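You operate a simulated robot arm through the tools that you are given. There is no shell and no other tool. Be economical: measure what you need, move in short steps, check, and stop when the job is done.

Carry out the task below with a simulated robot arm. There is one attempt and no reset: what you move stays moved.

TASK
Turn the depth dial to 6 mm.

It is judged by the outcome, as a careful person would: the job done as asked, and still so three seconds after it is handed in. It fails if anything else is knocked over, pushed out of place, dropped, spilled or broken.

THE ROBOT
A 7-joint arm with a two-finger parallel gripper, fixed in place. Base frame: the origin is at the foot of the arm, x ahead of it, y to its left, z up. Lengths are in mm, angles in degrees, forces in N, time in s.
Its first joint turns from -66.0 to 66.0 degrees. Payload 1.57 kg.
Tool frame: the origin (TCP) lies between the finger pads and is the grasp point; the fingertips stand 30 mm ahead of it; z points along the fingers, y is the line along which they close. The gripper opens to 110 mm. The fingers are 24 mm wide and 12 mm thick; the gripper's body (48 by 112 mm) begins 78 mm behind the TCP.
Orientation is told as [roll, pitch, yaw] about the base's x, y, z axes, in that order, counted from this pose: with the fingers straight down and closing along the base's y, the tool's x points along the base's -x, its y along +y and its z along -z.

THE INTERFACE
- The arm moves only by the tool play_rows. Its argument "increments" is a list of rows, each a list of 3 entries, a list of its own where there are three numbers: the shift along the tool's x, y, z in mm, then the turn, a rotation vector about the tool's x, y, z in degrees, then the opening, from 0 (shut) to 1 (fully open). In form: [[[tx, ty, tz], [ax, ay, az], claw], ...]. A call has 1 to 8 rows; each row is the pose to reach, as a shift and turn from the pose commanded when the call began, along the tool's axes at that moment. A row lasts 0.2 s, in which the tool goes at most 50 mm and 8.6 degrees; a call with a longer step from one row to the next is refused whole, and so is a gripper value outside its range. A pose out of reach is approached as far as the arm can. The call stops where the force on the tool passes 40 N (or 10 N more than at its start, if that is more) or the arm is blocked; 0.2 s more then pass. The fingers move at their own pace (about 108 mm/s each) and stop on an object; they squeeze with about 27 N. The grip force told is the motor's: it shows also when the fingers shut on nothing. Time passes only in rows, and 0.2 s behind the last, so rows that repeat a pose let the fingers close. It gives the time, the measured TCP pose, the force on the tool (base axes), the opening and the grip force at its end, in the units of the frame above (readings bear some noise).
- Cameras (640 x 400 px; columns grow to the right, rows downward): "scene" is fixed at [142.6, -372.6, 1433]; the picture's right is [0.94, -0.35, 0.00], its down [-0.10, -0.25, -0.96] and it looks along [0.34, 0.90, -0.27] (base axes); focal length 333 px, centre (320, 200). "wrist" rides on the gripper at [-36, 0, -80] in the tool frame; the picture's right is [0.00, -1.00, 0.00], its down [0.97, 0.00, -0.24] and it looks along [0.24, 0.00, 0.97] (tool axes); focal length 218 px, centre (320, 200).
- grab_frame(camera): a new picture of that camera. No time passes.
- point_at(camera, pixels): there is no depth. For up to 12 entries [column, row, z] of the newest picture of that camera ("zoom" is the newest enlarged one), the place [x, y] in the base frame at which the ray of that pixel passes the height z, good to about 2 mm. No time passes.
- zoom(camera, box): a new picture of the part [left, top, right, bottom] of that camera's present view, enlarged. No time passes.
- finish_job(): hands the job in; it is judged then, once.

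Work in short steps. Measure before you move; look again where a grasp or a placing could have gone wrong, and mend it. You have 60 turns and 26 pictures in all, the two below and enlarged ones among them. Open the gripper and draw the arm clear of the work before you hand the job in, unless the task says otherwise; then end with one line.

The tools are called after ">>>" as name(argument=value, ...) on one line, values as JSON. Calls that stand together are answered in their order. play_rows: Moves the arm, as the interface text tells. Its arguments: {"type":"object","properties":{"increments":{"type":"array"}},"required":["increments"]} The other tools are called the same way: grab_frame (camera) takes a picture; point_at (camera, pixels) gives the place at which the rays of pixels pass given heights; zoom (camera, box) takes an enlarged picture of a part of a camera's view; finish_job () hands the job in.

At the start:

```text
time_s: 0.0
eef_pos: [424.5, 112.9, 1246.5]
tcp_rot: [0.1, 0.0, 0.0]
ft_force: [0.3, 0.4, -0.2]
gripper_width: 110.2
finger_force: 0.1
```

scene: 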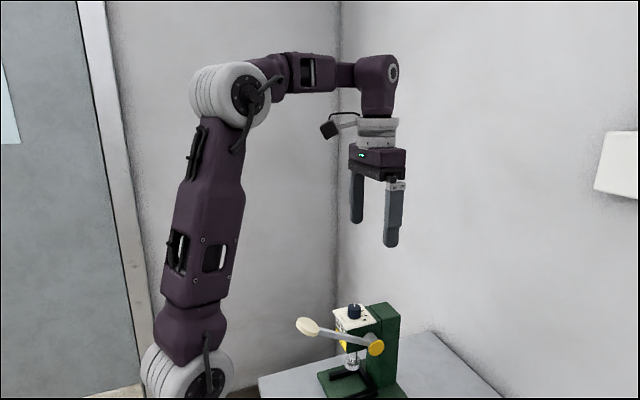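
wrist: 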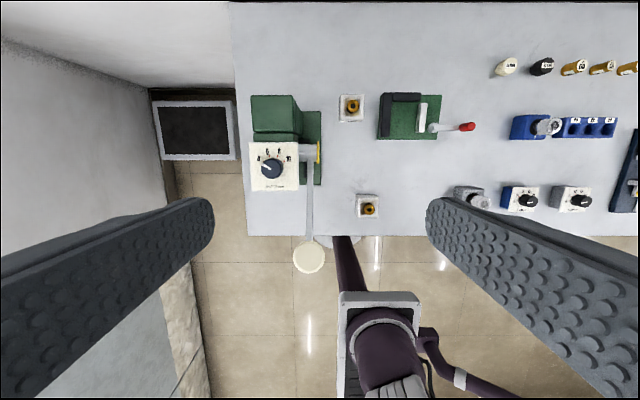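

The wrist view shows a press with a dial near (271,168), and other dials near (525,200) and (575,200). I'll zoom in to read them.

>>> zoom(camera="wrist", box=[235, 85, 335, 205])

>>> zoom(camera="wrist", box=[440, 100, 640, 220])

>>> zoom(camera="scene", box=[280, 290, 420, 400])

```text
3.33 times, centred on (285, 145) of wrist
```

zoom: 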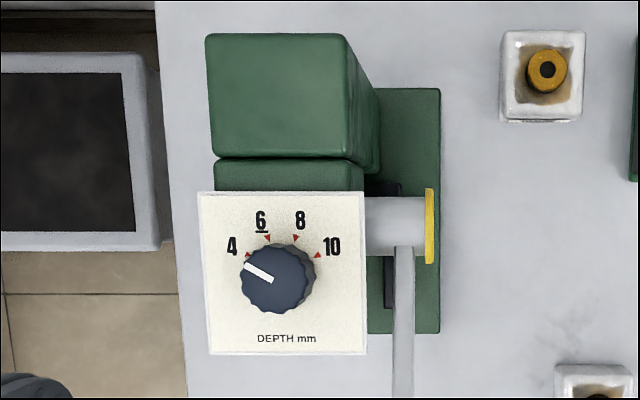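

```text
3.20 times, centred on (540, 160) of wrist
```

zoom: 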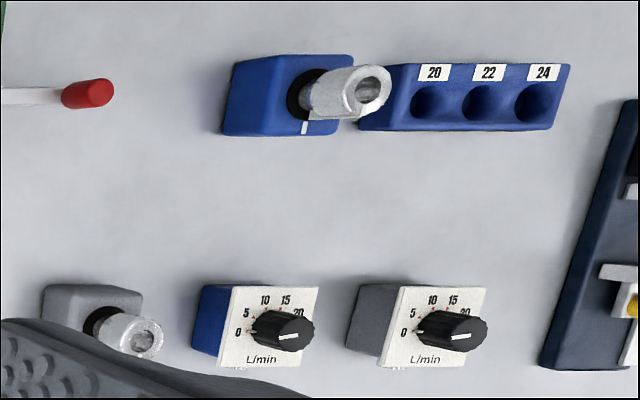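

```text
3.64 times, centred on (350, 345) of scene
```

zoom: 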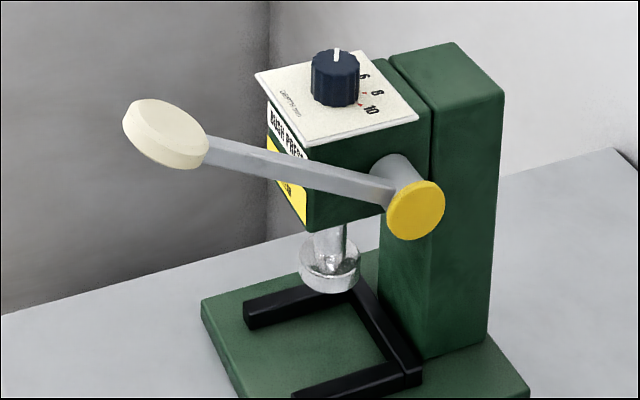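

The press's depth dial points at about 4. I'll triangulate the knob from both cameras: scene (354.5,305), wrist (272,168).

>>> point_at(camera="wrist", pixels=[[272, 168, 1120], [272, 168, 1140], [272, 168, 1160], [272, 168, 1180], [272, 168, 1200]])

>>> point_at(camera="scene", pixels=[[354.5, 306, 1120], [354.5, 306, 1140], [354.5, 306, 1160], [354.5, 306, 1180], [354.5, 306, 1200], [354.5, 317, 1140], [354.5, 317, 1160]])

```text
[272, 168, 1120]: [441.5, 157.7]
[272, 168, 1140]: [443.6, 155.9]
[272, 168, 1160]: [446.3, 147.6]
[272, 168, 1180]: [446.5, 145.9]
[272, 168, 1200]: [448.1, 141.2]
```

```text
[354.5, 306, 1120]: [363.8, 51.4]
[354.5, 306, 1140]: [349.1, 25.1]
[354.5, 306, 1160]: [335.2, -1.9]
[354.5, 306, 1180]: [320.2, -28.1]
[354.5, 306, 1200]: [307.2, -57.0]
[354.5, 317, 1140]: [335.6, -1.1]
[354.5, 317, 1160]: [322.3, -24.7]
```

>>> point_at(camera="wrist", pixels=[[247, 235, 1016], [247, 235, 900], [247, 235, 860], [272, 168, 1020], [272, 168, 1040], [272, 168, 1060]])

>>> point_at(camera="scene", pixels=[[258, 377, 1016], [258, 377, 900], [258, 377, 860], [354.5, 306, 1020], [354.5, 306, 1040], [354.5, 306, 1060], [354.5, 316, 1020], [354.5, 316, 1040]])

```text
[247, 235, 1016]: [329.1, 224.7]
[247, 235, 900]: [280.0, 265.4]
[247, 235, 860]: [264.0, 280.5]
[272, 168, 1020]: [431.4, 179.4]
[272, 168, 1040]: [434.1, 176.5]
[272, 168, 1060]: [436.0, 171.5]
```

```text
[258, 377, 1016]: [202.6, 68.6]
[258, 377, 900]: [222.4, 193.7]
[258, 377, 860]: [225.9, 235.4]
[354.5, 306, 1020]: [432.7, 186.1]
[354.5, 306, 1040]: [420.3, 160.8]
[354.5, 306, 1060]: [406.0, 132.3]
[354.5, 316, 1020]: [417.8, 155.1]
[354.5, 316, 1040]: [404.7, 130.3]
```

Both rays meet at about (432,178,1028), so the knob top is there. I'll move above it with the fingers narrowed to about 55 mm, then look again.

>>> play_rows(increments=[[[-3, 30, 20], [0, 0, 0], 0.5], [[-7, 65, 50], [0, 0, 0], 0.5], [[-7, 65, 90], [0, 0, 0], 0.5], [[-7, 65, 90], [0, 0, 0], 0.5]])

>>> grab_frame(camera="wrist")

>>> grab_frame(camera="scene")

```text
time_s: 1.0
eef_pos: [431.4, 178.8, 1156.2]
tcp_rot: [0.1, 0.0, 0.0]
ft_force: [0.0, 0.3, 1.0]
gripper_width: 54.8
finger_force: 0.0
```

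```text
20 pictures are left
```

wrist: 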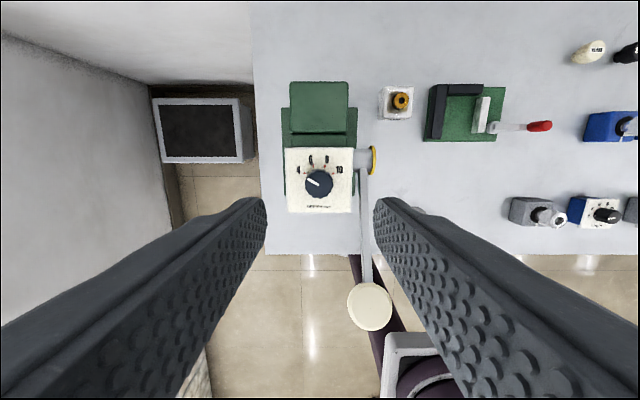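

```text
19 pictures are left
```

scene: 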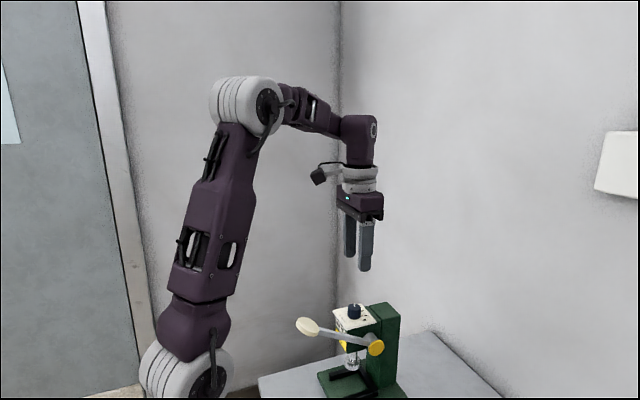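

Knob at (319,184), consistent with (431,179) and a top z of about 1025. I'll descend 75 mm, keeping the tips above it, and check.

>>> play_rows(increments=[[[0, 0, 40], [0, 0, 0], 0.5], [[0, 0, 75], [0, 0, 0], 0.5], [[0, 0, 75], [0, 0, 0], 0.5]])

>>> zoom(camera="wrist", box=[240, 100, 400, 260])

>>> zoom(camera="scene", box=[280, 230, 420, 340])

```text
time_s: 1.8
eef_pos: [431.1, 177.3, 1081.4]
tcp_rot: [0.0, 0.0, 0.0]
ft_force: [0.0, -0.3, 1.3]
gripper_width: 55.4
finger_force: 0.1
```

```text
2.50 times, centred on (320, 180) of wrist
```

zoom: 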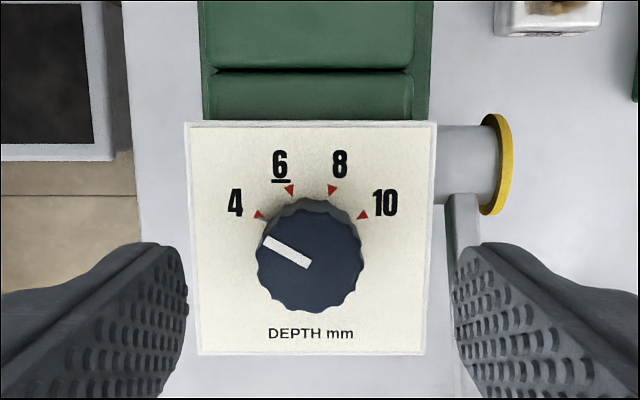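

```text
3.64 times, centred on (350, 285) of scene
```

zoom: 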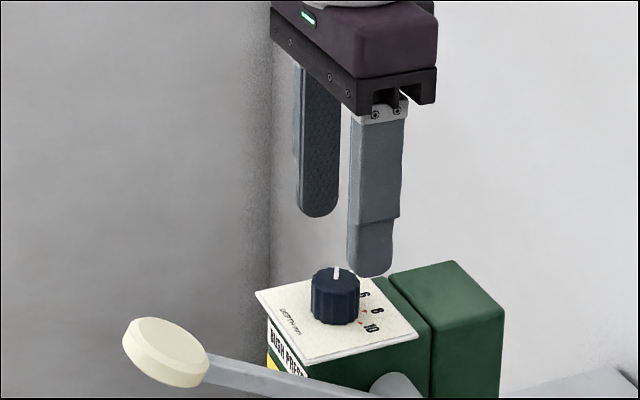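

Knob axis is at about (431,180), diameter about 27 mm. The pointer is at about −61° (on 4) and the 6 mark at about −20°. I'll pre-turn −20°, narrow the fingers, then descend around the knob under the force guard.

>>> play_rows(increments=[[[0, 2.5, 0], [0, 0, -8], 0.42], [[0, 2.5, 0], [0, 0, -16], 0.42], [[0, 2.5, 10], [0, 0, -20], 0.42], [[0, 2.5, 22], [0, 0, -20], 0.42], [[0, 2.5, 30], [0, 0, -20], 0.42], [[0, 2.5, 37], [0, 0, -20], 0.42], [[0, 2.5, 37], [0, 0, -20], 0.42]])

>>> zoom(camera="scene", box=[280, 230, 420, 340])

>>> grab_frame(camera="wrist")

```text
time_s: 3.4
eef_pos: [432.3, 180.1, 1044.0]
tcp_rot: [0.0, 0.0, 20.0]
ft_force: [0.4, -0.5, -0.8]
gripper_width: 46.2
finger_force: 0.1
```

```text
3.64 times, centred on (350, 285) of scene
```

zoom: 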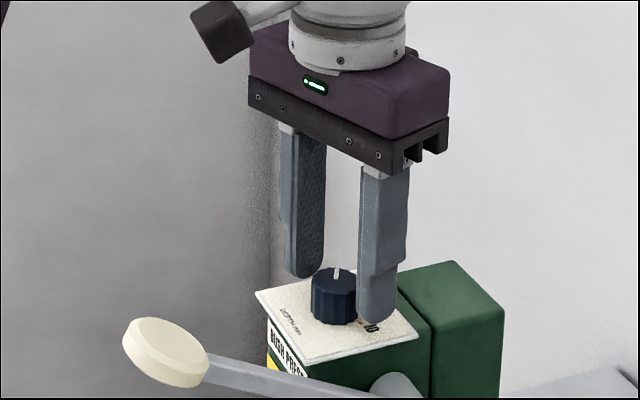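

```text
15 pictures are left
```

wrist: 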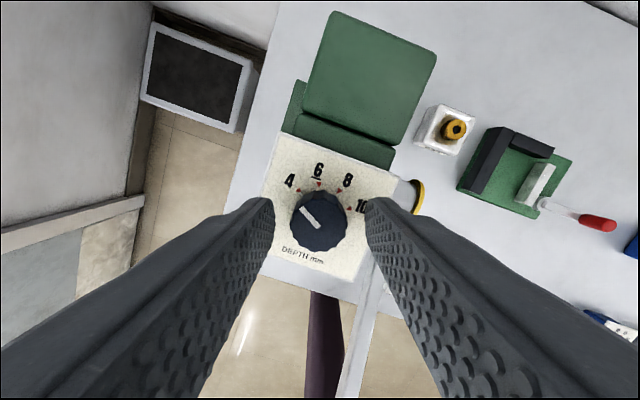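

The fingers straddle the knob, centred at (319,220). I'll go 3 mm lower and close on it.

>>> play_rows(increments=[[[0, 0, 3], [0, 0, 0], 0.42], [[0, 0, 3], [0, 0, 0], 0.3], [[0, 0, 3], [0, 0, 0], 0.2], [[0, 0, 3], [0, 0, 0], 0.15], [[0, 0, 3], [0, 0, 0], 0.15]])

```text
time_s: 4.6
eef_pos: [432.4, 180.5, 1040.4]
tcp_rot: [0.0, 0.1, 20.0]
ft_force: [-3.7, 4.3, -0.8]
gripper_width: 27.6
finger_force: 37.6
```

Gripped at 27.6 mm. Now I turn +40° clockwise (seen from above) about the tool z axis.

>>> play_rows(increments=[[[0, 0, 0], [0, 0, 7], 0.15], [[0, 0, 0], [0, 0, 14], 0.15], [[0, 0, 0], [0, 0, 21], 0.15], [[0, 0, 0], [0, 0, 28], 0.15], [[0, 0, 0], [0, 0, 35], 0.15], [[0, 0, 0], [0, 0, 40], 0.15], [[0, 0, 0], [0, 0, 40], 0.15]])

>>> zoom(camera="wrist", box=[240, 120, 400, 280])

```text
time_s: 6.2
eef_pos: [431.0, 178.9, 1040.6]
tcp_rot: [-0.1, 0.0, -20.1]
ft_force: [-5.2, -6.6, -5.7]
gripper_width: 27.2
finger_force: 37.6
```

```text
2.50 times, centred on (320, 200) of wrist
```

zoom: 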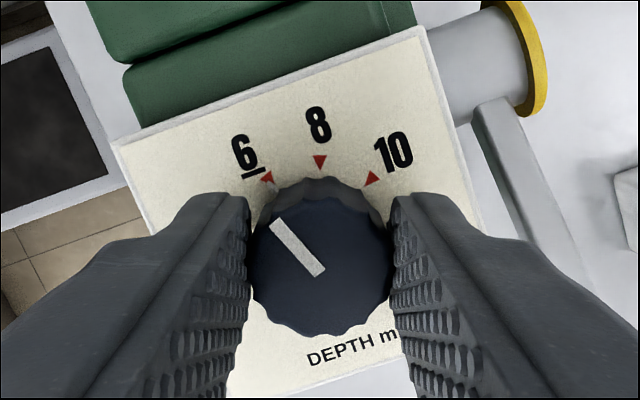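

The pointer looks close to the 6 mark. I'll release slightly, raise straight up and check.

>>> play_rows(increments=[[[0, 0, 0], [0, 0, 0], 0.32], [[0, 0, 0], [0, 0, 0], 0.37], [[0, 0, -15], [0, 0, 0], 0.37], [[0, 0, -40], [0, 0, 0], 0.37], [[0, 0, -40], [0, 0, 8], 0.37], [[0, 0, -40], [0, 0, 8], 0.37]])

>>> zoom(camera="wrist", box=[260, 130, 380, 250])

```text
time_s: 7.6
eef_pos: [431.1, 180.4, 1080.5]
tcp_rot: [0.0, 0.0, -28.0]
ft_force: [0.1, 1.2, 0.1]
gripper_width: 40.8
finger_force: 0.1
```

```text
3.33 times, centred on (320, 190) of wrist
```

zoom: 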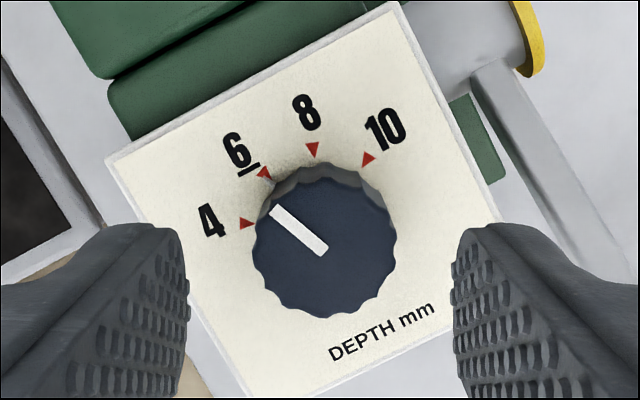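

The pointer appears within about 2° of the 6 mark. I'll square the gripper and raise it for a clean reading.

>>> play_rows(increments=[[[0, 0, 0], [0, 0, -8], 0.37], [[0, 0, 0], [0, 0, -16], 0.37], [[0, 0, 0], [0, 0, -24], 0.37], [[0, 0, 0], [0, 0, -28], 0.37], [[0, 0, 0], [0, 0, -28], 0.37]])

>>> zoom(camera="wrist", box=[275, 150, 355, 230])

```text
time_s: 8.8
eef_pos: [431.9, 179.9, 1081.2]
tcp_rot: [0.0, -0.1, 0.2]
ft_force: [0.2, 0.6, 0.6]
gripper_width: 40.7
finger_force: 0.0
```

```text
5.00 times, centred on (315, 190) of wrist
```

zoom: 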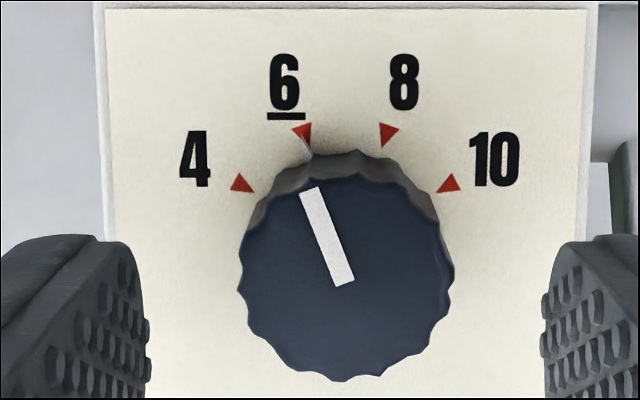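

The pointer is at about −20°, directly on the 6 mark, and its side line meets the red triangle at (303,140). I'll retract upward.

>>> play_rows(increments=[[[0, 0, -40], [0, 0, 0], 0.4], [[0, 0, -80], [0, 0, 0], 0.5], [[0, 0, -120], [0, 0, 0], 0.8], [[0, 0, -150], [0, 0, 0], 1.0], [[0, 0, -150], [0, 0, 0], 1.0]])

>>> grab_frame(camera="wrist")

```text
time_s: 10.0
eef_pos: [431.4, 179.9, 1231.5]
tcp_rot: [0.1, 0.0, 0.1]
ft_force: [0.1, 0.7, 0.0]
gripper_width: 109.9
finger_force: 0.0
```

```text
11 pictures are left
```

wrist: 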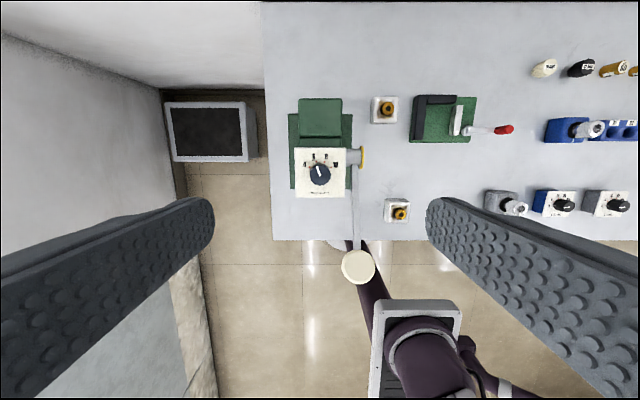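

The dial still points at 6, nothing else has moved, and the arm is clear, so I'm handing the job in.

>>> finish_job()

```text
The job is handed in.
```

The depth dial now points at 6 mm; the gripper is open and clear of the press, and nothing else was disturbed.
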